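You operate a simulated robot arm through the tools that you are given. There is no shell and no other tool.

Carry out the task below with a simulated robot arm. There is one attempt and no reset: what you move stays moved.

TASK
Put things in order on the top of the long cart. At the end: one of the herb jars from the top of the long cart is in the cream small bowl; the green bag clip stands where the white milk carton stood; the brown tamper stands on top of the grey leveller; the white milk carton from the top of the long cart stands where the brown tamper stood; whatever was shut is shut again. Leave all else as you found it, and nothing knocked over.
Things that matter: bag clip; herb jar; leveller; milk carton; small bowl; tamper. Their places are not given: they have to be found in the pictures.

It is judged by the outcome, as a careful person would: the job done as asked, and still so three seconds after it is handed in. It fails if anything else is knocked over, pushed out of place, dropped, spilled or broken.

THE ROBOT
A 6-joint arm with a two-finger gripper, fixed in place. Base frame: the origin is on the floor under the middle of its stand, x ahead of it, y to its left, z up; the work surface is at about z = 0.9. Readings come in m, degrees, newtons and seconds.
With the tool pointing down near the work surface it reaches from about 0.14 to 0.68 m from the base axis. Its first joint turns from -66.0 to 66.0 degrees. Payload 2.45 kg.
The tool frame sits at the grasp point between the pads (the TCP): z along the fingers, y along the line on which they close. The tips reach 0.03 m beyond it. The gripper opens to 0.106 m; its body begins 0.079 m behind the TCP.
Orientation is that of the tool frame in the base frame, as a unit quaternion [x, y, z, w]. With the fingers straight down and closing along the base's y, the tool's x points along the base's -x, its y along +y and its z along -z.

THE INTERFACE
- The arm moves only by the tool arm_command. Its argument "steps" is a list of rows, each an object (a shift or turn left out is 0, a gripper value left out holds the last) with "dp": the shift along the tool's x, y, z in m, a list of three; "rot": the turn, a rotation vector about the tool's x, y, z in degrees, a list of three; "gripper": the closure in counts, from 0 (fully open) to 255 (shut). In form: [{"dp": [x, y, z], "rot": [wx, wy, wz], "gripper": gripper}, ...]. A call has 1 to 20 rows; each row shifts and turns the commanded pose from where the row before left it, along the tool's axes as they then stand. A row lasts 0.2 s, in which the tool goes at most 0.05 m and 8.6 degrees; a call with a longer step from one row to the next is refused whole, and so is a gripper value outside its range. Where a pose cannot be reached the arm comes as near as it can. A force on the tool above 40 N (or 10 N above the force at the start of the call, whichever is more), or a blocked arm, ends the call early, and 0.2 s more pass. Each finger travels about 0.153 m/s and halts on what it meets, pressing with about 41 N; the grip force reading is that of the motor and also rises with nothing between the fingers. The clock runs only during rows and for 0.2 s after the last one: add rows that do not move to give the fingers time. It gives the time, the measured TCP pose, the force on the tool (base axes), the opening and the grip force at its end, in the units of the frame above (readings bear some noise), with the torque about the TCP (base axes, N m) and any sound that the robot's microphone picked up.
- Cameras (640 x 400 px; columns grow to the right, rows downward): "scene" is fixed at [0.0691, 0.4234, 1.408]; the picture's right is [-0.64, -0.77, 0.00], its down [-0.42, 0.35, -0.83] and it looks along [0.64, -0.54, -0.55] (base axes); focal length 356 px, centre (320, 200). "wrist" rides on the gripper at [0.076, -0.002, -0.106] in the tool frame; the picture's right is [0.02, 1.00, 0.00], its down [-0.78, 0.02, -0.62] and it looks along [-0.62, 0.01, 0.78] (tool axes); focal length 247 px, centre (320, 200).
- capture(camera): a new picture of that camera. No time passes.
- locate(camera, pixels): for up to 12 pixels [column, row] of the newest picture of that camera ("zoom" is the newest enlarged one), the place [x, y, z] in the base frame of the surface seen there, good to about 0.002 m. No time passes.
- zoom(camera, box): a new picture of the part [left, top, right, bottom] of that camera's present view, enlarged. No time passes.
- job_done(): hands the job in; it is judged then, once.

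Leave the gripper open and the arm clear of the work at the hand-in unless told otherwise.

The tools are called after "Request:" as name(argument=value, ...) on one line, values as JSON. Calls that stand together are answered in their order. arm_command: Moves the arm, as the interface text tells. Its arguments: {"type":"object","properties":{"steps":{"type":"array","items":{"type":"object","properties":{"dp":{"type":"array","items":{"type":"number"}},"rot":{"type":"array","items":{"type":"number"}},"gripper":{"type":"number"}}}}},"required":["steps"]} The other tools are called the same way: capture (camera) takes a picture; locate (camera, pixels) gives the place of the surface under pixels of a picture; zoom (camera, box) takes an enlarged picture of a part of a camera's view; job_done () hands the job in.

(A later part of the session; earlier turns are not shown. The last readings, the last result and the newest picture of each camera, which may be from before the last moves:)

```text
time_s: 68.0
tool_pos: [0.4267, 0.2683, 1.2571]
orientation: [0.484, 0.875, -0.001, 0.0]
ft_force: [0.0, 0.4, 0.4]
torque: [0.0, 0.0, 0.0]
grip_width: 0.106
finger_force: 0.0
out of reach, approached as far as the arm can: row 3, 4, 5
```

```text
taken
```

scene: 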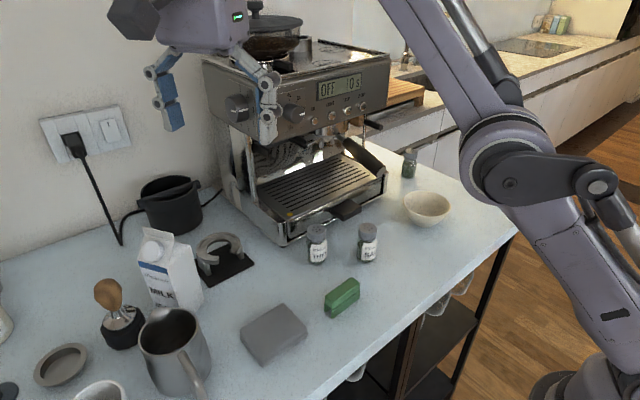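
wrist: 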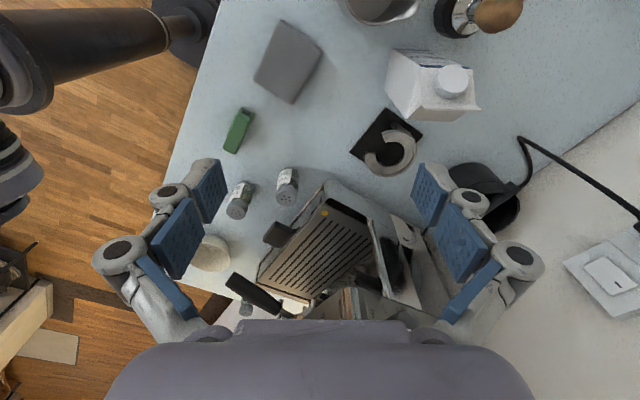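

Straight again at z=1.257. Now coming down 0.05 m in small steps.

Request:
arm_command(steps=[{"dp": [0, 0, 0.01]}, {"dp": [0, 0, 0.01]}, {"dp": [0, 0, 0.01]}, {"dp": [0, 0, 0.01]}, {"dp": [0, 0, 0.01]}, {"dp": [0, 0, 0]}])

Request:
capture(camera="scene")

```text
time_s: 69.4
tool_pos: [0.4332, 0.2729, 1.2105]
orientation: [0.483, 0.876, -0.001, 0.0]
ft_force: [-0.1, 0.5, -0.4]
torque: [0.02, 0.0, -0.01]
grip_width: 0.106
finger_force: 0.1
out of reach, approached as far as the arm can: row 4, 5
```

```text
taken
```

scene: 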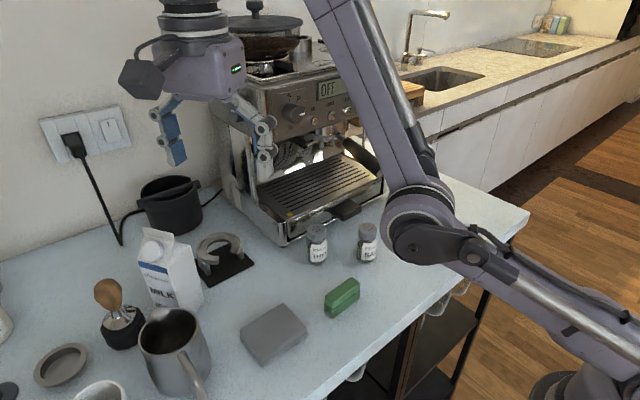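

Still folding down. The elbow's folding at full stretch should follow the pitch of the hand, so I'll tilt the hand 16° outward about the wrist, straighten the arm by rising, and then tilt it back inward, to make the elbow fold up.

Request:
arm_command(steps=[{"dp": [0, 0.0348, -0.0024], "rot": [-8, 0, 0]}, {"dp": [0, 0.0348, -0.0024], "rot": [-8, 0, 0]}, {"dp": [0, 0.0041, -0.0144]}, {"dp": [0, 0.0041, -0.0144]}, {"dp": [0, 0.0041, -0.0144]}, {"dp": [0, 0.0041, -0.0144]}, {"dp": [0, 0, 0]}])

Request:
capture(camera="scene")

```text
time_s: 71.0
tool_pos: [0.4865, 0.3079, 1.2524]
orientation: [0.478, 0.867, 0.122, 0.067]
ft_force: [-0.8, 0.3, 0.2]
torque: [-0.03, 0.01, 0.01]
grip_width: 0.1059
finger_force: 0.1
out of reach, approached as far as the arm can: row 5, 6
```

```text
taken
```

scene: 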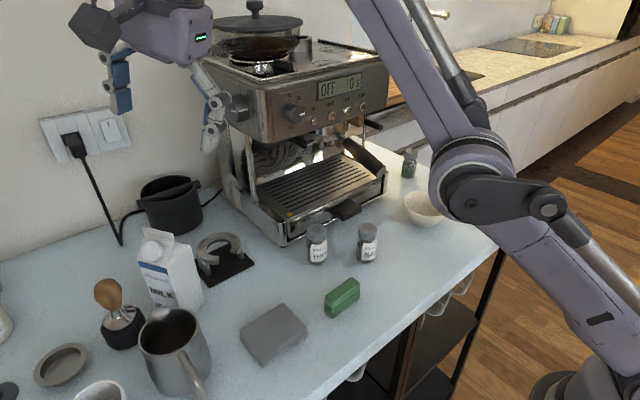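

Stretched with the hand tilted outward 16°. Now tilting the hand back inward about the wrist with a slight inward move.

Request:
arm_command(steps=[{"dp": [0, -0.0406, -0.0041], "rot": [8, 0, 0]}, {"dp": [0, -0.0407, -0.0032], "rot": [8, 0, 0]}, {"dp": [0, -0.0408, -0.0024], "rot": [8, 0, 0]}, {"dp": [0, 0, 0]}])

Request:
capture(camera="scene")

```text
time_s: 72.0
tool_pos: [0.3886, 0.2446, 1.2498]
orientation: [0.482, 0.873, -0.063, -0.035]
ft_force: [0.5, 0.6, 0.0]
torque: [0.0, 0.02, -0.02]
grip_width: 0.1061
finger_force: 0.1
out of reach, approached as far as the arm can: row 3
```

```text
taken
```

scene: 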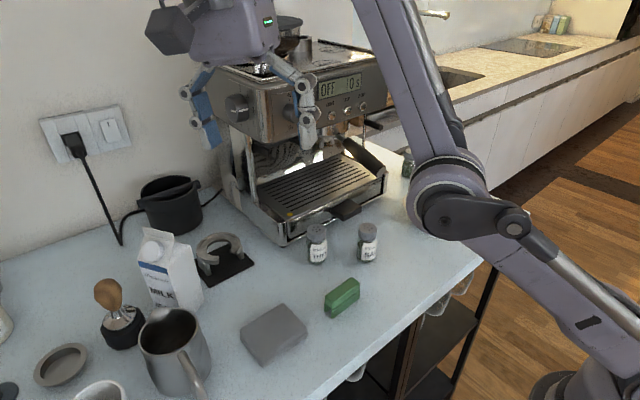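

Still folded the same way. I'll measure points along the upper arm, elbow and forearm to understand the actual posture.

Request:
locate(camera="scene", pixels=[[448, 205], [480, 215], [520, 260], [560, 300], [600, 345], [430, 150], [410, 100], [385, 40], [370, 10], [545, 385], [240, 30], [270, 5]])

Request:
capture(camera="wrist")

```text
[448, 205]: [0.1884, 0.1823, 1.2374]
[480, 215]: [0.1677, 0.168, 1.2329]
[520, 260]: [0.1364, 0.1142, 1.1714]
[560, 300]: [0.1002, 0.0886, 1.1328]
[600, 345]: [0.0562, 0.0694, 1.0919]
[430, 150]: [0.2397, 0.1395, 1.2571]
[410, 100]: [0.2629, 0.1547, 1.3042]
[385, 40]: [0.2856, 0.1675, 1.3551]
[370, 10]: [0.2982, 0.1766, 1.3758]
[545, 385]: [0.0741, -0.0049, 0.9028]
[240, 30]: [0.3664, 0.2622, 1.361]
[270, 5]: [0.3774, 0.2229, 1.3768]
```

```text
taken
```

wrist: 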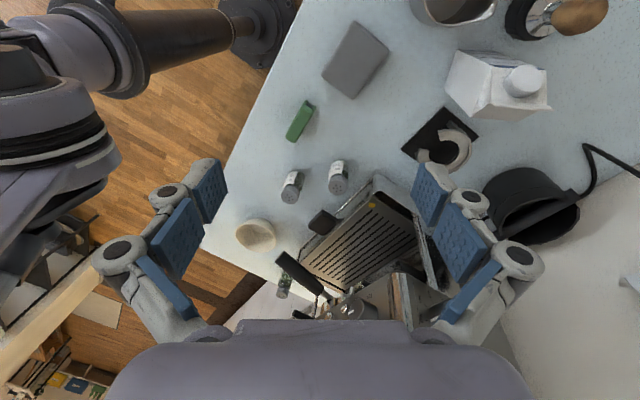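

The forearm is bent up only about 18° relative to the upper arm (its limit that way). I'll repeat the manoeuvre with the wrist's offset taken into account: tilt outward, push firmly to full stretch, then tilt inward while drawing back along the arm's line.

Request:
arm_command(steps=[{"dp": [0, 0.034, -0.0142], "rot": [-8, 0, 0]}, {"dp": [0, 0.034, -0.0142], "rot": [-8, 0, 0]}, {"dp": [0, 0.0226, -0.017]}, {"dp": [0, 0.0226, -0.017]}, {"dp": [0, 0.0226, -0.017]}, {"dp": [0, 0, 0]}, {"dp": [0, -0.0441, 0.0156], "rot": [8.5, 0, 0]}, {"dp": [0, -0.0441, 0.0156], "rot": [8.5, 0, 0]}, {"dp": [0, -0.03, 0]}, {"dp": [0, 0, 0]}])

Request:
capture(camera="scene")

```text
time_s: 74.2
tool_pos: [0.3792, 0.2402, 1.2601]
orientation: [0.482, 0.873, -0.069, -0.038]
ft_force: [-0.2, 0.2, -0.2]
torque: [-0.02, -0.02, -0.01]
grip_width: 0.1061
finger_force: 0.1
out of reach, approached as far as the arm can: row 2, 3, 4, 5, 7, 8, 9
```

```text
taken
```

scene: 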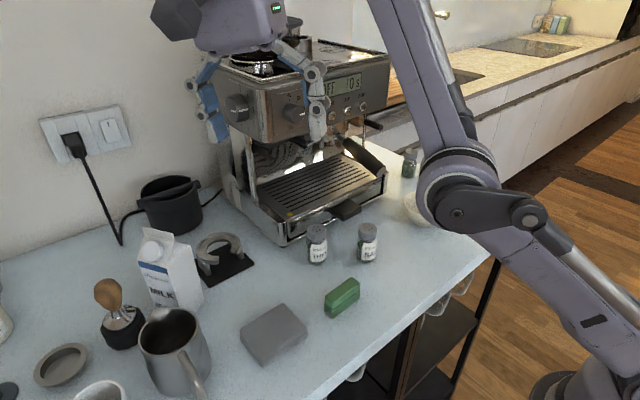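

Working out the geometry from the reach limits seen so far, that last try ended at the outer limit again (I'd raised the wrist too much). I'll now push to full stretch, then tilt 8.5° further inward while drawing the wrist back along the arm's line, with corrected offsets.

Request:
arm_command(steps=[{"dp": [0, 0.0147, -0.0261]}, {"dp": [0, 0.0147, -0.0261]}, {"dp": [0, -0.0358, 0.0288], "rot": [8.5, 0, 0]}, {"dp": [0, -0.0107, 0.028]}, {"dp": [0, 0, 0]}])

Request:
capture(camera="scene")

```text
time_s: 75.4
tool_pos: [0.3631, 0.2299, 1.2464]
orientation: [0.478, 0.865, -0.134, -0.074]
ft_force: [0.1, 0.9, 0.2]
torque: [-0.01, -0.01, 0.02]
grip_width: 0.1061
finger_force: 0.0
out of reach, approached as far as the arm can: row 1, 2, 3, 4
```

```text
taken
```

scene: 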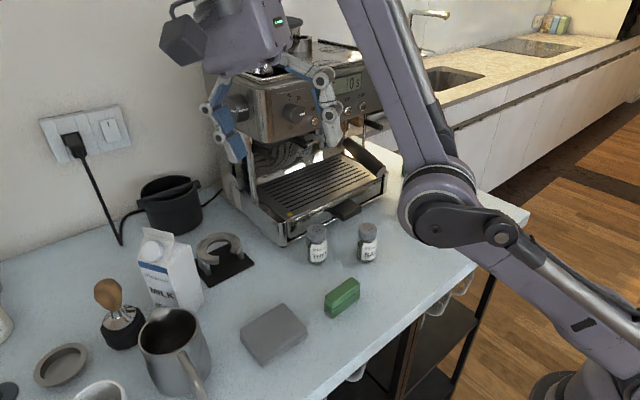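

I'll measure the links again to see the actual bend now.

Request:
locate(camera="scene", pixels=[[500, 265], [540, 300], [580, 335], [435, 205], [400, 120], [385, 70], [370, 30], [420, 150], [250, 20], [230, 40], [560, 390]])

Request:
capture(camera="wrist")

```text
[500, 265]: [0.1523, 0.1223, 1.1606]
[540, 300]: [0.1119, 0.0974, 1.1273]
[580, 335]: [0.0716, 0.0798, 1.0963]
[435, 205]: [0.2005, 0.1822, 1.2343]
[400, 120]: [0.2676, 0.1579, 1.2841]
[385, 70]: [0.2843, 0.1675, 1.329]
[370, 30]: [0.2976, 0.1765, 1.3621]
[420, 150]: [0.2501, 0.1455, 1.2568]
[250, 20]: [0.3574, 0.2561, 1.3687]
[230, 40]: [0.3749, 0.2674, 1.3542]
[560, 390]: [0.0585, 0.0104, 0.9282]
```

```text
taken
```

wrist: 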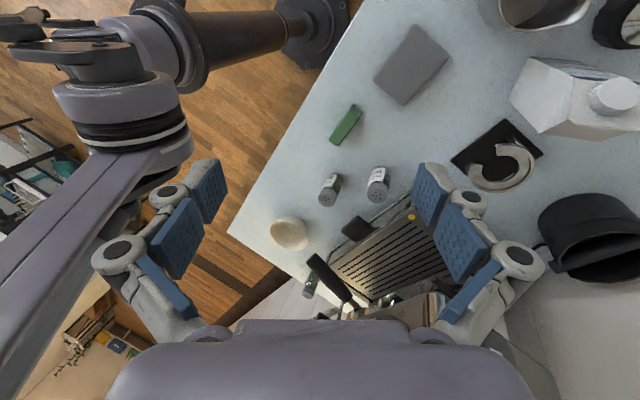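

The links show the elbow bent down by about 26°, so earlier "stretches" weren't fully straight. I'll push for several rows along the arm's line so that it truly straightens, then measure again.

Request:
arm_command(steps=[{"dp": [0, 0.018, -0.0456]}, {"dp": [0, 0.018, -0.0456]}, {"dp": [0, 0.018, -0.0456]}, {"dp": [0, 0.018, -0.0456]}, {"dp": [0, 0.018, -0.0456]}, {"dp": [0, 0.018, -0.0456]}, {"dp": [0, 0, 0]}])

Request:
capture(camera="scene")

```text
time_s: 77.0
tool_pos: [0.3714, 0.2356, 1.2647]
orientation: [0.477, 0.865, -0.133, -0.074]
ft_force: [0.4, 0.0, 0.1]
torque: [-0.03, 0.01, -0.03]
grip_width: 0.1062
finger_force: 0.0
out of reach, approached as far as the arm can: row 1, 2, 3, 4, 5, 6
```

```text
taken
```

scene: 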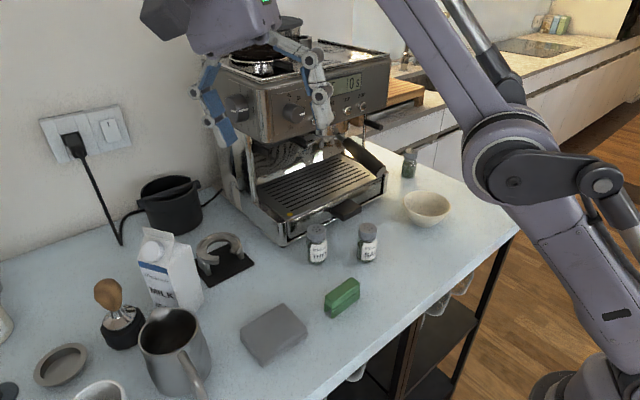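

Request:
locate(camera="scene", pixels=[[545, 245], [570, 290], [600, 345], [510, 170], [470, 110], [440, 60], [415, 20], [455, 85], [530, 215]])

```text
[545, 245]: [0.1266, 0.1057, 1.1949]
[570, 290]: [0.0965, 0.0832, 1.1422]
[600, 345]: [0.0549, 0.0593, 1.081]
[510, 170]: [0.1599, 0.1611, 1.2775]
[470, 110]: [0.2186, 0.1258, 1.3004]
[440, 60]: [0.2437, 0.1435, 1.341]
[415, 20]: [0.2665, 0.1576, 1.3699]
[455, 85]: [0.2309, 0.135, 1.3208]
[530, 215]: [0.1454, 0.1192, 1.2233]
```

Now the upper arm (53°) and forearm (50°) are practically in line, perhaps just past it. I'll tilt inward 8.5° with the wrist held near its place, then draw back along the arm's line.

Request:
arm_command(steps=[{"dp": [0, -0.0216, 0.0115], "rot": [8.5, 0, 0]}, {"dp": [0, -0.0068, 0.0292]}, {"dp": [0, -0.0068, 0.0292]}, {"dp": [0, 0, 0]}])

Request:
capture(camera="scene")

```text
time_s: 78.0
tool_pos: [0.3512, 0.2232, 1.2343]
orientation: [0.472, 0.854, -0.191, -0.105]
ft_force: [16.8, 10.6, 1.3]
torque: [-0.81, 1.2, 0.01]
grip_width: 0.1018
finger_force: 0.1
out of reach, approached as far as the arm can: row 2, 3
```

```text
taken
```

scene: 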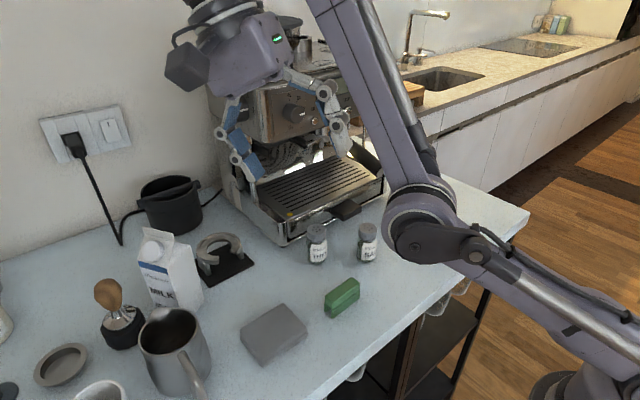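

The reading of about 20 N and the finger opening of 0.1018 show that an inner finger touches the robot's own forearm; nothing on the table is touched. I'll back out: push outward and tilt the hand outward again, then stretch fully.

Request:
arm_command(steps=[{"dp": [0, 0.007, -0.0313]}, {"dp": [0, 0.025, -0.035], "rot": [-8.5, 0, 0]}, {"dp": [0, 0.025, -0.035], "rot": [-8.5, 0, 0]}, {"dp": [0, 0.025, -0.035], "rot": [-8.5, 0, 0]}, {"dp": [0, 0.025, -0.035], "rot": [-8.5, 0, 0]}, {"dp": [0, 0.025, -0.035], "rot": [-8.5, 0, 0]}, {"dp": [0, 0.04, -0.0276]}, {"dp": [0, 0.04, -0.0276]}, {"dp": [0, 0.04, -0.0276]}, {"dp": [0, 0.04, -0.0276]}, {"dp": [0, 0, 0]}])

Request:
capture(camera="scene")

```text
time_s: 80.4
tool_pos: [0.4263, 0.27, 1.3166]
orientation: [0.478, 0.867, 0.125, 0.069]
ft_force: [-0.2, 0.1, 0.0]
torque: [0.01, -0.04, 0.04]
grip_width: 0.1062
finger_force: 0.1
out of reach, approached as far as the arm can: row 1, 2, 3, 4, 5, 6, 7, 8, 9, 10
```

```text
taken
```

scene: 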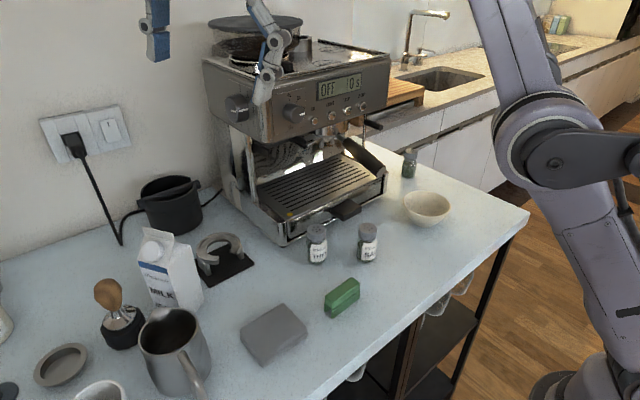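

Contact is gone and forces are zero. Now the tilt inward while still pushing slightly outward (so the elbow passes just beyond straight), then draw back in.

Request:
arm_command(steps=[{"dp": [0, -0.009, 0.0023], "rot": [8.5, 0, 0]}, {"dp": [0, -0.0112, 0.0004], "rot": [8.5, 0, 0]}, {"dp": [0, -0.0135, -0.0012], "rot": [8.5, 0, 0]}, {"dp": [0, -0.0072, 0.0187]}, {"dp": [0, -0.0072, 0.0187]}, {"dp": [0, 0, 0]}])

Request:
capture(camera="scene")

```text
time_s: 81.8
tool_pos: [0.3754, 0.239, 1.2637]
orientation: [0.482, 0.873, -0.069, -0.038]
ft_force: [0.0, 0.4, -0.3]
torque: [0.0, 0.02, 0.02]
grip_width: 0.1062
finger_force: 0.1
out of reach, approached as far as the arm can: row 1, 2, 3, 4, 5
```

```text
taken
```

scene: 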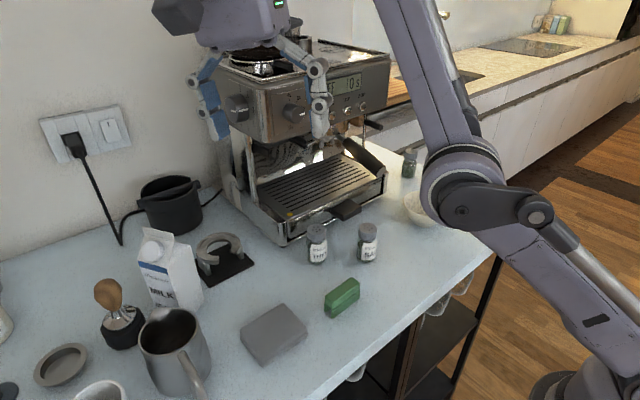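

Still folding low. The first flip seems to have come from approaching full stretch quickly. I'll set up at the folded-low limit with the tool vertical, then make one quick step outward to near full stretch and see which side the elbow lands on.

Request:
arm_command(steps=[{"dp": [0, 0.011, -0.0103], "rot": [-4.5, 0, 0]}, {"dp": [0, 0.011, -0.0103], "rot": [-4.5, 0, 0]}, {"dp": [0, -0.01, 0.02]}, {"dp": [0, 0, 0.02]}, {"dp": [0, 0, 0.02]}, {"dp": [0, 0, 0.01]}, {"dp": [0, 0, 0]}])

Request:
capture(camera="scene")

```text
time_s: 83.4
tool_pos: [0.4167, 0.2664, 1.2399]
orientation: [0.483, 0.876, 0.0, -0.001]
ft_force: [0.3, 1.1, 0.1]
torque: [-0.02, 0.01, -0.04]
grip_width: 0.1061
finger_force: 0.0
out of reach, approached as far as the arm can: row 3, 4, 5, 6
```

```text
taken
```

scene: 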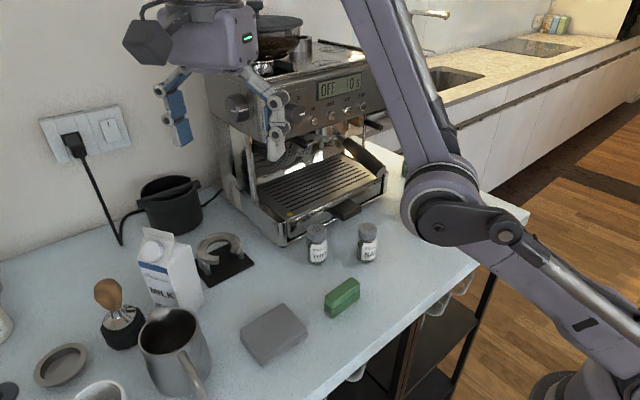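

I'll approach full stretch in small steps without exceeding reach this time (the first flip happened just inside the limit), stop there, and look.

Request:
arm_command(steps=[{"dp": [0, 0.004, -0.0045]}, {"dp": [0, 0.004, -0.0045]}, {"dp": [0, 0.003, -0.0033]}, {"dp": [0, 0, 0]}])

Request:
capture(camera="scene")

```text
time_s: 84.4
tool_pos: [0.4276, 0.2717, 1.2528]
orientation: [0.483, 0.876, 0.0, 0.0]
ft_force: [0.2, -0.4, -0.8]
torque: [0.03, -0.03, 0.01]
grip_width: 0.1057
finger_force: 0.0
```

```text
taken
```

scene: 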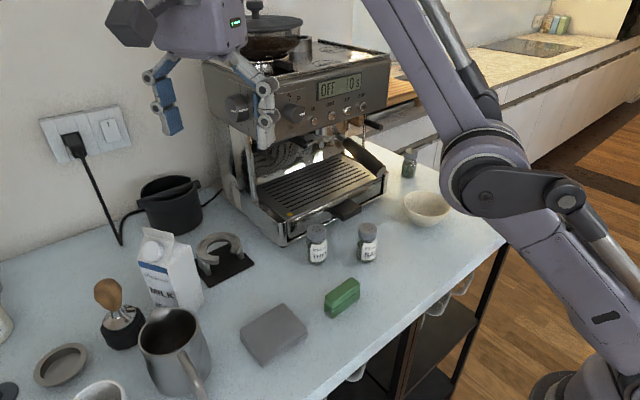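

In reach, elbow at (485,185) moving toward straight. Two more very small steps outward, then back inward.

Request:
arm_command(steps=[{"dp": [0, 0.0012, -0.0013]}, {"dp": [0, 0.0008, -0.0009]}])

Request:
capture(camera="scene")

```text
time_s: 85.0
tool_pos: [0.4292, 0.2721, 1.2533]
orientation: [0.483, 0.876, 0.0, 0.001]
ft_force: [0.1, 0.3, 0.6]
torque: [-0.02, 0.0, -0.02]
grip_width: 0.106
finger_force: 0.1
```

```text
taken
```

scene: 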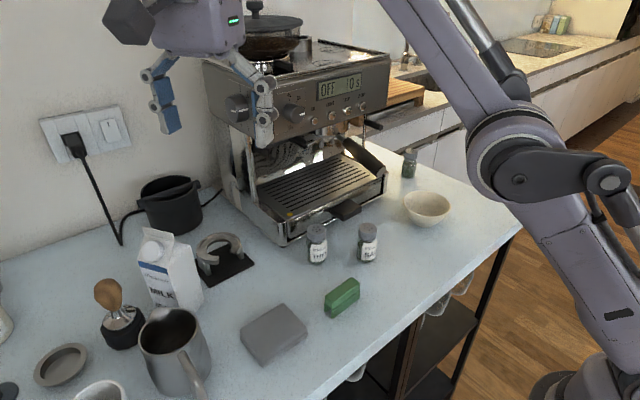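

The elbow jumped from (485,185) to (515,165) with only 2 mm of travel — it may have crossed. I'll measure the links.

Request:
locate(camera="scene", pixels=[[545, 235], [570, 280], [600, 335], [475, 110], [445, 60], [420, 20], [460, 85], [530, 210]])

```text
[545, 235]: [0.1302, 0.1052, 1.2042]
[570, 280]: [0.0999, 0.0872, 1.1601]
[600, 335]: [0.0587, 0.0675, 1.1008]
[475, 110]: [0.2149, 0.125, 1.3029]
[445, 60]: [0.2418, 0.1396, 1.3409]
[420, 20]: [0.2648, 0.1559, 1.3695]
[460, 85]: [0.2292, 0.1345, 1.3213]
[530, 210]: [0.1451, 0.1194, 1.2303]
```

Upper arm ≈52.5°, forearm ≈48.6°: it may now be slightly past straight. A small 4 mm pull inward will show which way it folds.

Request:
arm_command(steps=[{"dp": [0, -0.0027, 0.003]}])

Request:
capture(camera="scene")

```text
time_s: 85.4
tool_pos: [0.4277, 0.2723, 1.2514]
orientation: [0.483, 0.875, -0.001, -0.001]
ft_force: [0.5, 0.4, 0.0]
torque: [-0.03, -0.02, -0.02]
grip_width: 0.1061
finger_force: 0.0
```

```text
taken
```

scene: 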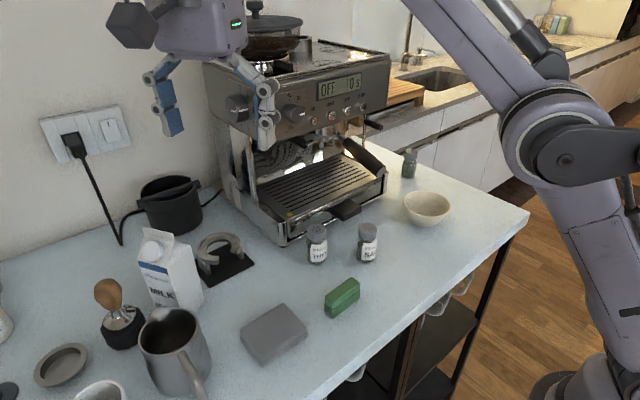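

The elbow now folds upward (at (560,145)): flipped back to the normal posture. Continuing inward.

Request:
arm_command(steps=[{"dp": [0, -0.01, 0.005]}, {"dp": [0, -0.02, 0.01]}, {"dp": [0, -0.03, 0.01]}, {"dp": [0, -0.03, 0.01]}, {"dp": [0, -0.03, 0.01]}, {"dp": [0, 0, 0]}])

Request:
capture(camera="scene")

Request:
capture(camera="wrist")

```text
time_s: 86.8
tool_pos: [0.3236, 0.2065, 1.2061]
orientation: [0.483, 0.875, 0.0, 0.0]
ft_force: [1.1, -0.2, -0.4]
torque: [-0.03, 0.0, -0.01]
grip_width: 0.1062
finger_force: 0.0
```

```text
taken
```

scene: 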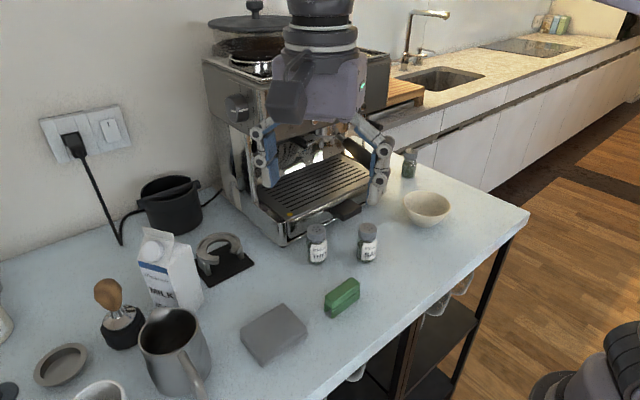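

```text
taken
```

wrist: 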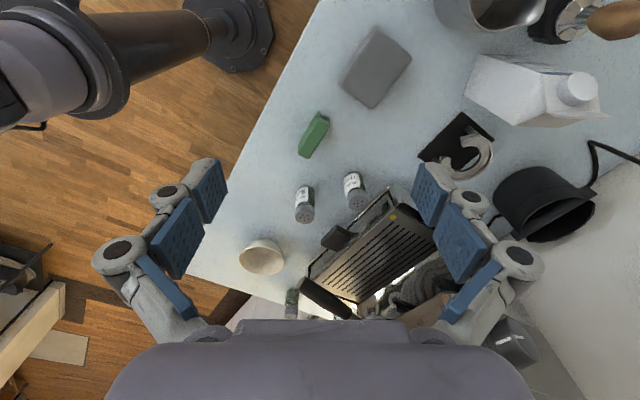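

Everything on the table is intact and the arm is in its normal posture. Next the green clip: zooming to measure it.

Request:
zoom(camera="scene", box=[310, 260, 380, 330])

Request:
zoom(camera="wrist", box=[280, 100, 350, 170])

```text
5.71 times, centred on (345, 295) of scene
```

zoom: 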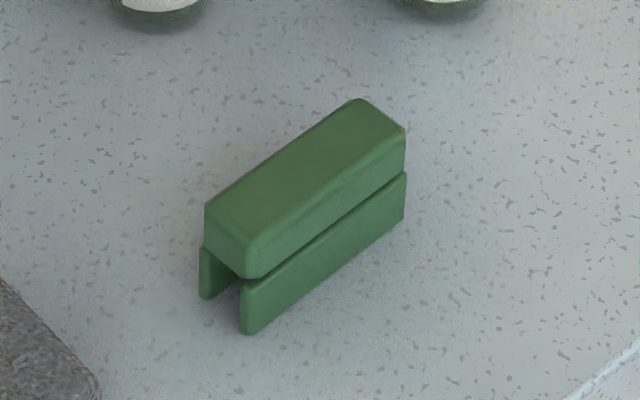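

```text
5.71 times, centred on (315, 135) of wrist
```

zoom: 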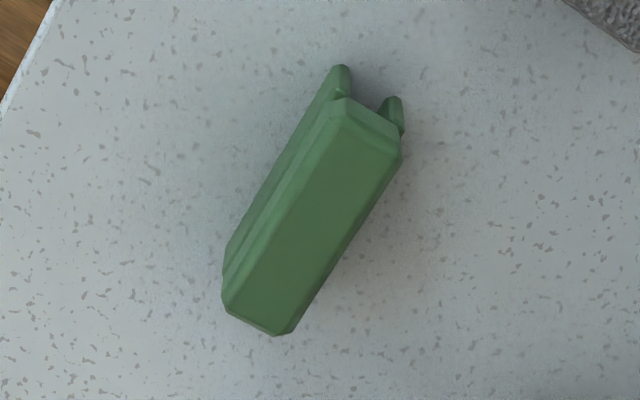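

Locating the clip's top corners and jaw ends in this wrist zoom.

Request:
locate(camera="zoom", pixels=[[345, 108], [394, 148], [286, 325], [230, 297], [312, 215], [338, 72], [395, 103], [229, 255], [250, 240], [400, 200]])

```text
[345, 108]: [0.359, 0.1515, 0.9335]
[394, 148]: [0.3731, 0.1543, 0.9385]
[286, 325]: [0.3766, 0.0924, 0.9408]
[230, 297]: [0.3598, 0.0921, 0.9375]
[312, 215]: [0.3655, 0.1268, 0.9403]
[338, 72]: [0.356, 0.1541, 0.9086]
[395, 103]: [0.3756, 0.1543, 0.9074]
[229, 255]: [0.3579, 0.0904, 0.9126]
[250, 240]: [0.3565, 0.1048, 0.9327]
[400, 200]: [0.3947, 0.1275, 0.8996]
```

Clip: about 0.063 long (along y, y≈0.091–0.154), 0.02 wide (x≈0.357–0.377), top z≈0.94; centre (0.367,0.1225). I'll turn the hand to yaw -88° (closing along x), go above the clip with fingers at 0.06 m, and also check the table edge near the carton's old spot.

Request:
arm_command(steps=[{"rot": [0, 0, 7.5], "gripper": 105}, {"rot": [0, 0, 7.5]}, {"rot": [0, 0, 7.5]}, {"rot": [0, 0, 7.5]}, {"dp": [-0.0171, 0.0081, 0.0292]}, {"dp": [-0.0171, 0.0081, 0.0292]}, {"dp": [-0.0171, 0.0081, 0.0292]}, {"dp": [-0.0171, 0.0081, 0.0292]}, {"dp": [-0.017, 0.0081, 0.0292]}, {"dp": [0, 0, 0]}])

Request:
capture(camera="wrist")

Request:
capture(camera="scene")

Request:
locate(camera="scene", pixels=[[525, 212], [500, 196], [480, 185], [510, 225], [490, 200], [475, 215]])

```text
time_s: 89.0
tool_pos: [0.3698, 0.1231, 1.06]
orientation: [0.693, 0.721, 0.001, 0.0]
ft_force: [-0.6, -0.5, -0.8]
torque: [0.01, 0.0, -0.02]
grip_width: 0.0624
finger_force: 0.0
```

```text
taken
```

wrist: 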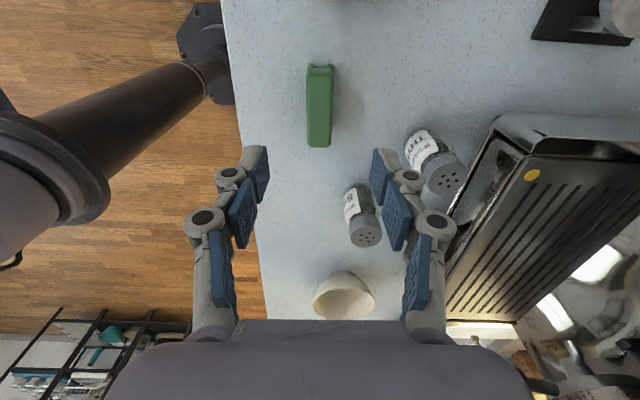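

```text
taken
```

scene: 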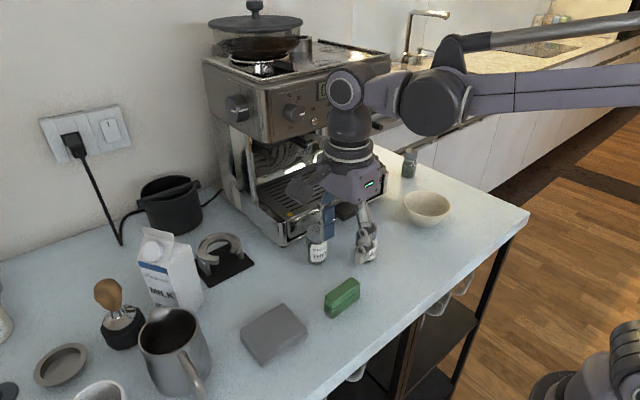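

```text
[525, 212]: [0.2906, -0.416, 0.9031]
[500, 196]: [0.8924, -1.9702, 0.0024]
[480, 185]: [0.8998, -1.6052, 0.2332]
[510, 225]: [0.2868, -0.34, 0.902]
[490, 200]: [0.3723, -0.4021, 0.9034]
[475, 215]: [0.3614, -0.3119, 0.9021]
```

The table end is at y≈-0.417, so the clip with its length along x will fit well at the old carton spot. The clip is aligned with the fingers at (320,105). Descending to z≈0.942.

Request:
arm_command(steps=[{"dp": [0, -0.002, 0.03]}, {"dp": [0, 0, 0.035]}, {"dp": [0, 0, 0.03]}, {"dp": [0, 0, 0.023]}, {"dp": [0, 0, 0]}])

Request:
capture(camera="wrist")

Request:
zoom(camera="scene", box=[270, 200, 430, 340])

```text
time_s: 90.2
tool_pos: [0.3665, 0.1231, 0.9416]
orientation: [0.694, 0.72, 0.0, 0.0]
ft_force: [-0.8, 0.2, 0.3]
torque: [-0.01, -0.04, 0.0]
grip_width: 0.0623
finger_force: 0.1
```

```text
taken
```

wrist: 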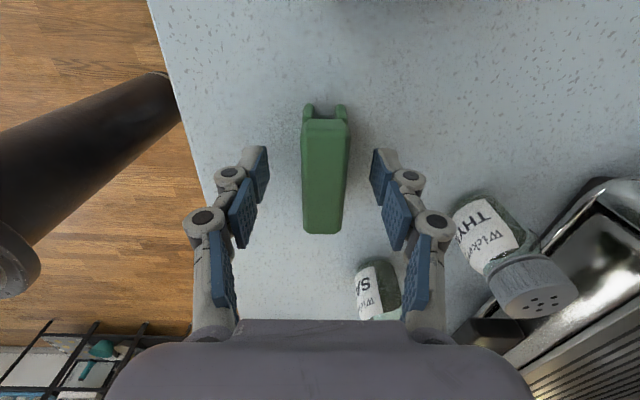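

```text
2.86 times, centred on (350, 270) of scene
```

zoom: 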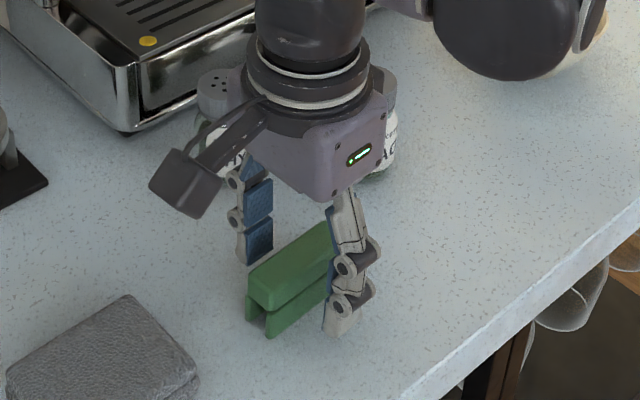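

The clip is between the pads, nearly centred. Closing.

Request:
arm_command(steps=[{"gripper": 160}, {"gripper": 190}, {"gripper": 220}, {"gripper": 255}, {"gripper": 255}])

Request:
capture(camera="wrist")

```text
time_s: 91.4
tool_pos: [0.3662, 0.1239, 0.9426]
orientation: [0.693, 0.721, 0.0, 0.0]
ft_force: [0.5, -1.2, -0.3]
torque: [-0.04, 0.03, 0.0]
grip_width: 0.0224
finger_force: 40.2
```

```text
taken
```

wrist: 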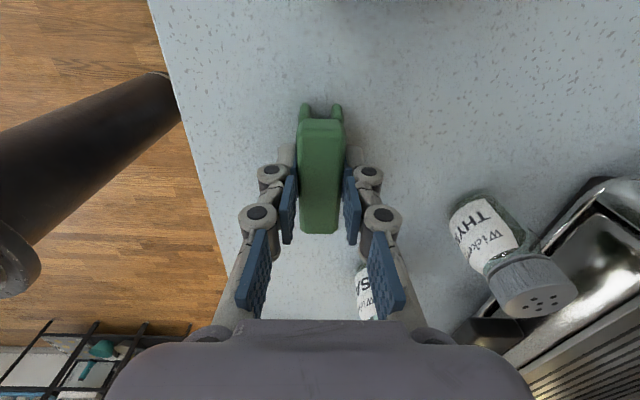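

Gripped at 0.0224 m. Lifting 0.01 m slowly to check the hold, then up to about z=1.10.

Request:
arm_command(steps=[{"dp": [0, 0, -0.004]}, {"dp": [0, 0, -0.006]}, {"dp": [0, 0, -0.01]}, {"dp": [0, 0, -0.015]}, {"dp": [0, 0, -0.02]}, {"dp": [0, 0, -0.025]}, {"dp": [0, 0, -0.03]}, {"dp": [0, 0, -0.03]}, {"dp": [0, 0, -0.02]}, {"dp": [0, 0, 0]}])

Request:
capture(camera="wrist")

Request:
capture(camera="scene")

```text
time_s: 93.6
tool_pos: [0.3671, 0.1236, 1.1029]
orientation: [0.693, 0.721, 0.0, 0.0]
ft_force: [-0.3, 0.0, -0.4]
torque: [0.0, -0.01, 0.03]
grip_width: 0.0224
finger_force: 41.2
```

```text
taken
```

wrist: 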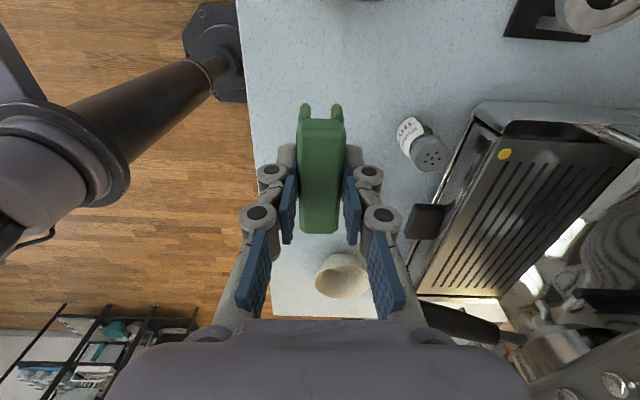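

```text
taken
```

scene: 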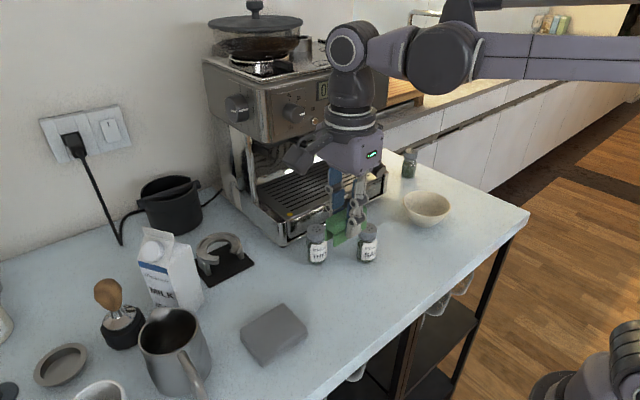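

The clip is firmly held. Before crossing to the right, I'll check how far the machine's handles stick out toward my path.

Request:
locate(camera="scene", pixels=[[370, 158], [378, 172], [375, 124], [345, 210], [355, 150], [385, 190]])

Request:
locate(camera="wrist", pixels=[[425, 220], [455, 325], [415, 225], [500, 340], [425, 310], [340, 275]])

```text
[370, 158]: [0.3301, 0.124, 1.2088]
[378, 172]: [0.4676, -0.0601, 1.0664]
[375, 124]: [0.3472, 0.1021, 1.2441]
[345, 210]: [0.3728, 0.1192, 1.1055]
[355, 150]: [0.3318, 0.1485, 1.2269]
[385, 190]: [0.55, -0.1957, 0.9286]
```

```text
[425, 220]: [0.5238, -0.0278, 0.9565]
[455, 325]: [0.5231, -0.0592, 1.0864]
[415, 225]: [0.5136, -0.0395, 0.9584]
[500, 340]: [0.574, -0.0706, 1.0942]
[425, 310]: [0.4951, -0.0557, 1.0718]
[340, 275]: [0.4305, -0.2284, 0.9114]
```

The portafilter handle reaches x≈0.47 at z≈1.08, so I'll pass at x≈0.335, z≈1.13, then turn the hand 90° so the clip's length lies along x.

Request:
arm_command(steps=[{"dp": [-0.0329, -0.0113, -0.01]}, {"dp": [-0.0329, -0.0113, -0.01]}, {"dp": [-0.0329, -0.0113, -0.01]}, {"dp": [-0.04, -0.0015, 0]}, {"dp": [-0.04, -0.0015, 0]}, {"dp": [-0.04, -0.0015, 0]}, {"dp": [-0.04, -0.0015, 0]}, {"dp": [-0.04, -0.0015, 0]}, {"dp": [-0.04, -0.0015, 0]}, {"dp": [0, 0, 0]}])

Request:
arm_command(steps=[{"rot": [0, 0, -8.2]}, {"rot": [0, 0, -8.2]}, {"rot": [0, 0, -8.2]}, {"rot": [0, 0, -8.2]}, {"rot": [0, 0, -8.2]}, {"rot": [0, 0, -8.2]}, {"rot": [0, 0, -8.2]}, {"rot": [0, 0, -8.2]}, {"rot": [0, 0, -8.2]}, {"rot": [0, 0, -8.2]}, {"rot": [0, 0, -5.8]}, {"dp": [0, 0, 0]}])

Request:
capture(camera="wrist")

Request:
capture(camera="scene")

```text
time_s: 95.8
tool_pos: [0.3384, -0.2182, 1.1325]
orientation: [0.693, 0.721, 0.0, 0.0]
ft_force: [-0.5, 0.3, -1.2]
torque: [-0.05, 0.02, -0.01]
grip_width: 0.0225
finger_force: 41.5
```

```text
time_s: 98.4
tool_pos: [0.337, -0.2168, 1.1331]
orientation: [-0.001, 1.0, 0.0, 0.0]
ft_force: [0.1, 0.1, -0.5]
torque: [0.0, 0.0, 0.02]
grip_width: 0.0229
finger_force: 40.8
```

```text
taken
```

wrist: 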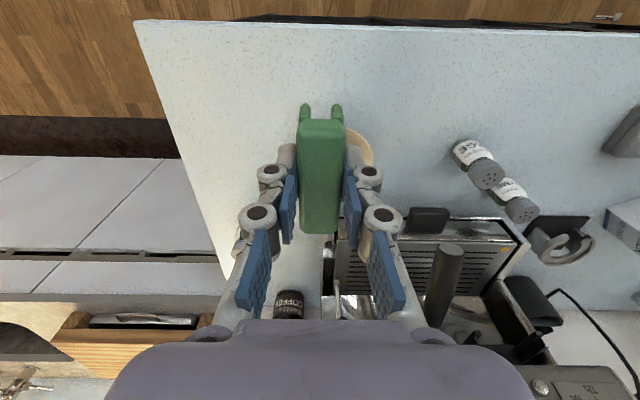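

```text
taken
```

scene: 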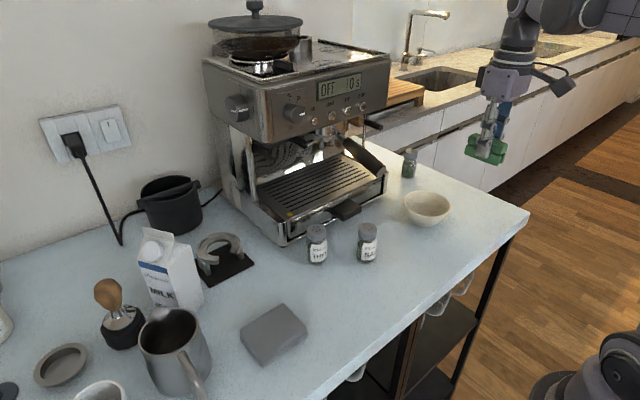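

The clip is held square, length along x. Moving over the old carton spot (0.367,-0.360) and lowering to about z=0.96.

Request:
arm_command(steps=[{"dp": [-0.0075, -0.0358, 0]}, {"dp": [-0.0075, -0.0358, 0]}, {"dp": [-0.0075, -0.0358, 0]}, {"dp": [-0.0075, -0.0358, 0]}, {"dp": [0, 0, 0]}, {"dp": [0, 0, 0.035]}, {"dp": [0, 0, 0.04]}, {"dp": [0, 0, 0.04]}, {"dp": [0, 0, 0.035]}, {"dp": [0, 0, 0.02]}, {"dp": [0, 0, 0]}])

Request:
capture(camera="wrist")

Request:
zoom(camera="scene", box=[400, 120, 560, 260])

```text
time_s: 100.8
tool_pos: [0.3673, -0.3597, 0.9626]
orientation: [0.0, 1.0, 0.0, 0.0]
ft_force: [-0.5, 0.5, -0.4]
torque: [0.02, 0.0, 0.01]
grip_width: 0.0224
finger_force: 41.1
```

```text
taken
```

wrist: 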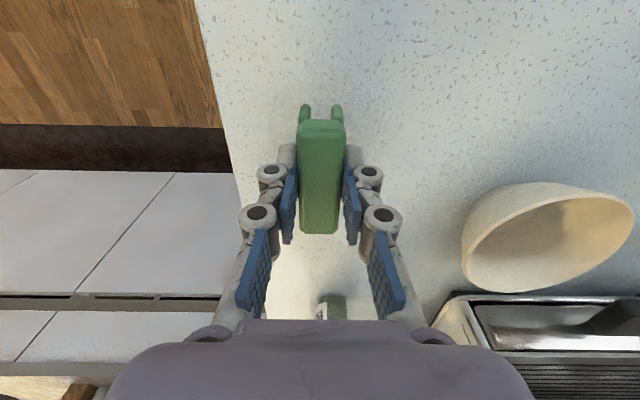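

```text
2.86 times, centred on (480, 190) of scene
```

zoom: 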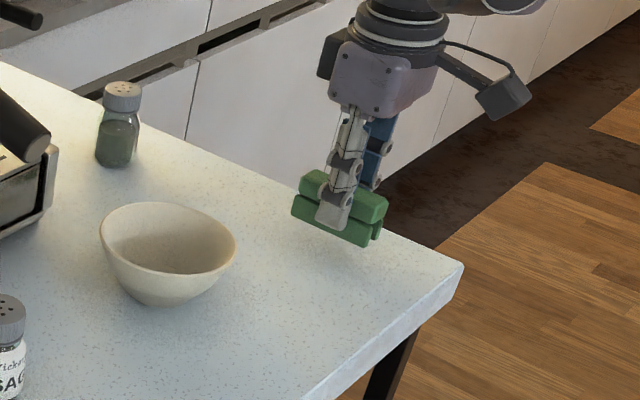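

On target: (0.3673,-0.3597). Lowering the last ≈0.018 m in small steps, watching the force.

Request:
arm_command(steps=[{"dp": [0, 0, 0.006]}, {"dp": [0, 0, 0.005]}, {"dp": [0, 0, 0.003]}, {"dp": [0, 0, 0.002]}, {"dp": [0, 0, 0.0015]}, {"dp": [0, 0, 0]}])

```text
time_s: 102.2
tool_pos: [0.3674, -0.3594, 0.9447]
orientation: [0.001, 1.0, 0.0, 0.0]
ft_force: [-0.5, 0.3, 0.4]
torque: [-0.03, -0.01, -0.01]
grip_width: 0.0225
finger_force: 41.1
```

Request:
arm_command(steps=[{"dp": [0, 0, 0.0012]}, {"dp": [0, 0, 0.001]}, {"dp": [0, 0, 0]}])

Request:
zoom(camera="scene", box=[440, 150, 520, 220])

```text
time_s: 103.0
tool_pos: [0.3679, -0.3602, 0.942]
orientation: [0.0, 1.0, -0.001, 0.0]
ft_force: [-0.3, -0.8, -0.6]
torque: [-0.03, -0.03, -0.04]
grip_width: 0.0225
finger_force: 41.1
```

```text
5.71 times, centred on (480, 185) of scene
```

zoom: 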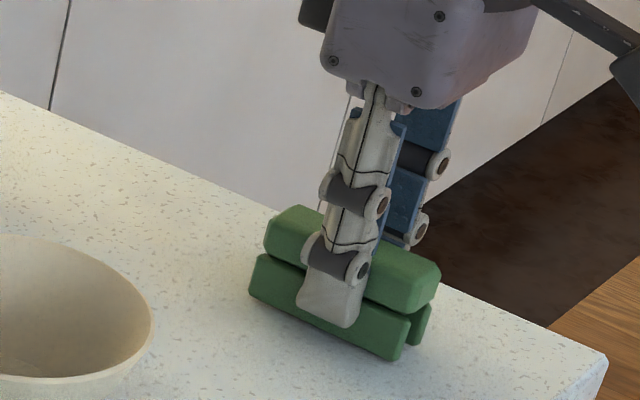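

No table contact yet. Going down in 1 mm steps until the force shows contact.

Request:
arm_command(steps=[{"dp": [0, 0, 0.001]}, {"dp": [0, 0, 0]}])

```text
time_s: 103.6
tool_pos: [0.3675, -0.3601, 0.9423]
orientation: [0.001, 1.0, 0.0, -0.001]
ft_force: [-0.6, -0.3, 0.6]
torque: [0.02, 0.0, -0.01]
grip_width: 0.0226
finger_force: 40.8
```

Request:
arm_command(steps=[{"dp": [0, 0, 0.0015]}, {"dp": [0, 0, 0]}])

```text
time_s: 104.2
tool_pos: [0.3668, -0.3598, 0.9417]
orientation: [0.0, 1.0, -0.001, 0.001]
ft_force: [0.3, -0.6, 24.3]
torque: [-0.02, -0.07, 0.02]
grip_width: 0.0223
finger_force: 41.2
```

Contact (Fz +24 N). Easing up 1 mm, then opening in steps.

Request:
arm_command(steps=[{"dp": [0, 0, -0.001]}, {"dp": [0, 0, 0]}, {"gripper": 195}, {"gripper": 180}, {"gripper": 160}, {"gripper": 130}, {"gripper": 105}, {"dp": [0, 0, 0]}])

Request:
zoom(camera="scene", box=[440, 150, 520, 220])

Request:
capture(camera="wrist")

```text
time_s: 106.0
tool_pos: [0.3667, -0.3605, 0.9423]
orientation: [0.0, 1.0, 0.001, 0.001]
ft_force: [-0.6, 0.0, -0.2]
torque: [0.0, -0.02, 0.0]
grip_width: 0.0623
finger_force: 0.1
```

```text
5.71 times, centred on (480, 185) of scene
```

zoom: 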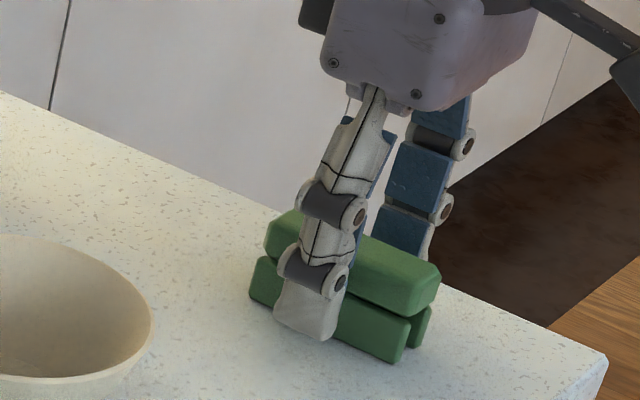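

```text
taken
```

wrist: 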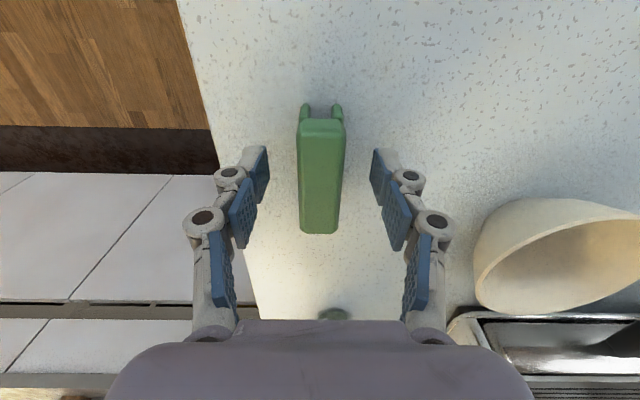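

The clip stands free at the old carton spot. Rising clear, then looking at the SAGE jar and the bowl.

Request:
arm_command(steps=[{"dp": [0, 0, -0.02]}, {"dp": [0, 0, -0.04]}, {"dp": [0, 0, -0.04]}, {"dp": [0, 0, -0.04]}, {"dp": [0, 0, -0.04]}, {"dp": [0.02, 0.04, 0]}, {"dp": [0.02, 0.04, 0]}, {"dp": [0.02, 0.04, 0]}, {"dp": [0.02, 0.04, 0]}, {"dp": [0, 0.04, 0]}, {"dp": [0, 0.04, 0]}, {"dp": [0, 0, 0]}])

Request:
capture(camera="wrist")

Request:
capture(camera="scene")

```text
time_s: 108.6
tool_pos: [0.2872, -0.1202, 1.1206]
orientation: [0.0, 1.0, 0.0, 0.0]
ft_force: [-0.1, -0.3, -0.4]
torque: [-0.02, -0.01, -0.02]
grip_width: 0.0621
finger_force: 0.1
```

```text
taken
```

wrist: 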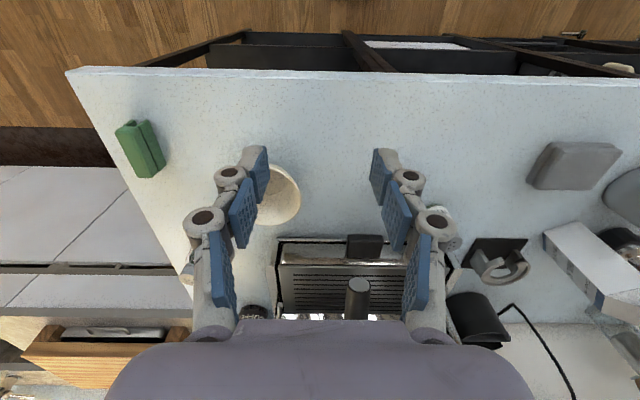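

```text
taken
```

scene: 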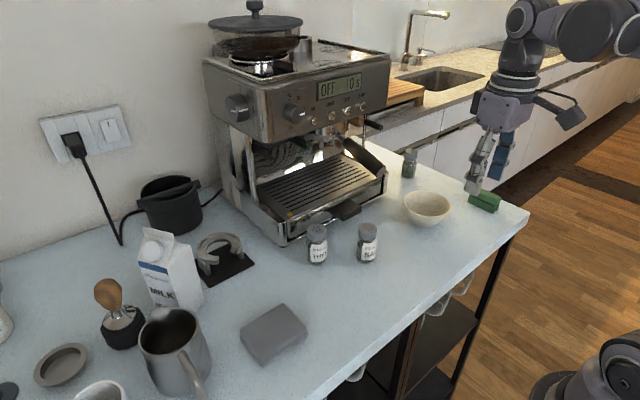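

The clip is in place. Zooming in on the SAGE jar and the bowl in the scene view to measure them.

Request:
zoom(camera="scene", box=[340, 210, 400, 275])

Request:
locate(camera="scene", pixels=[[367, 229], [367, 224], [358, 232], [376, 232], [367, 236], [360, 250], [376, 250], [367, 262], [358, 262], [376, 262]])

Request:
zoom(camera="scene", box=[395, 180, 460, 235])

```text
6.15 times, centred on (370, 242) of scene
```

zoom: 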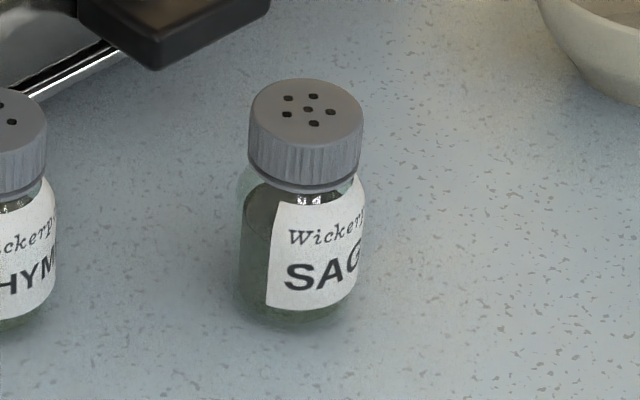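

```text
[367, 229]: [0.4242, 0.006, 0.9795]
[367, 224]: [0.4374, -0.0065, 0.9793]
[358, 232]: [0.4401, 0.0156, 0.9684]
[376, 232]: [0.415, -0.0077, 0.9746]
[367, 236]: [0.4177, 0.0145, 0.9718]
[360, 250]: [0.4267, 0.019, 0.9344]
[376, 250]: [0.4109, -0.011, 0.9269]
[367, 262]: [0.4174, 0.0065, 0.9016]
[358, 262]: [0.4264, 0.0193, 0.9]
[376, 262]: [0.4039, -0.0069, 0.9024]
```

```text
7.27 times, centred on (428, 208) of scene
```

zoom: 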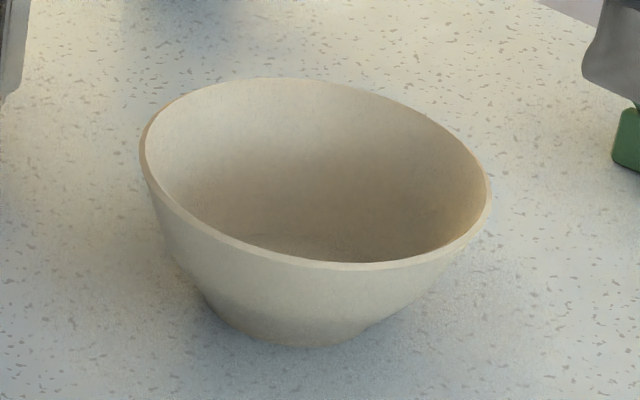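

Locating bowl rim and inner-bottom points in this zoom.

Request:
locate(camera="zoom", pixels=[[146, 150], [487, 192], [280, 82], [380, 265], [190, 92], [440, 130], [240, 240], [465, 235], [310, 235], [350, 245], [280, 225], [400, 225]])

Request:
zoom(camera="scene", box=[340, 210, 400, 275])

```text
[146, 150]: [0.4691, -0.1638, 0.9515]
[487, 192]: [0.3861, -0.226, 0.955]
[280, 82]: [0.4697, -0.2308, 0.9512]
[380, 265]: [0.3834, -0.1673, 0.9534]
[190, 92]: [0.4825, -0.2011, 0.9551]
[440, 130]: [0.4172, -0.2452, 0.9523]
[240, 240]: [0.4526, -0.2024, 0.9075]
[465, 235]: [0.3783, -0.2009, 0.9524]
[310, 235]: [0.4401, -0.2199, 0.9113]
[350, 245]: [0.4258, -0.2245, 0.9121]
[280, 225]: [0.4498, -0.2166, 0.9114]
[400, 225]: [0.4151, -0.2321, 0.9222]
```

```text
6.15 times, centred on (370, 242) of scene
```

zoom: 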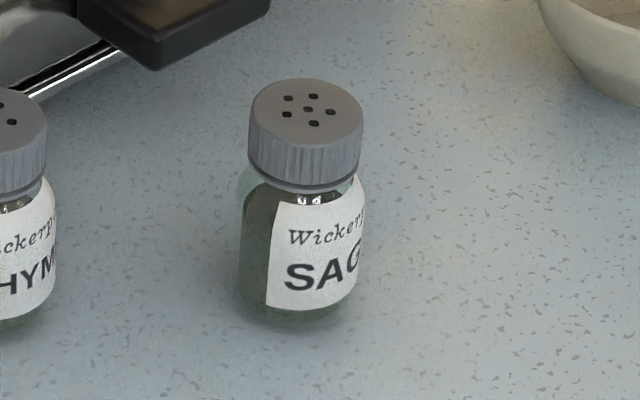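

Bowl: centre (0.4305,-0.197), rim radius ≈0.052 at z≈0.952, inner bottom z≈0.907. Now the jar's cap rim for its centre.

Request:
locate(camera="zoom", pixels=[[254, 112], [358, 118], [303, 84], [310, 146], [268, 92], [345, 95], [270, 138], [345, 138], [243, 230], [362, 230], [305, 175], [300, 318]])

```text
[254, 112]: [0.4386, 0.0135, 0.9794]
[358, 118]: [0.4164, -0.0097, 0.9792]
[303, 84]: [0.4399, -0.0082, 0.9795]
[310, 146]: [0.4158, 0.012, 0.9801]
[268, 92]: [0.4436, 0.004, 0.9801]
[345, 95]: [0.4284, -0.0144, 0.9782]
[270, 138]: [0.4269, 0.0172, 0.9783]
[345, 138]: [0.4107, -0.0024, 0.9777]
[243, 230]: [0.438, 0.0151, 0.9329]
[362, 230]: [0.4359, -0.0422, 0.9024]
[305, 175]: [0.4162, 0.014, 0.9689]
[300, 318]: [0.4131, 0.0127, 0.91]
```

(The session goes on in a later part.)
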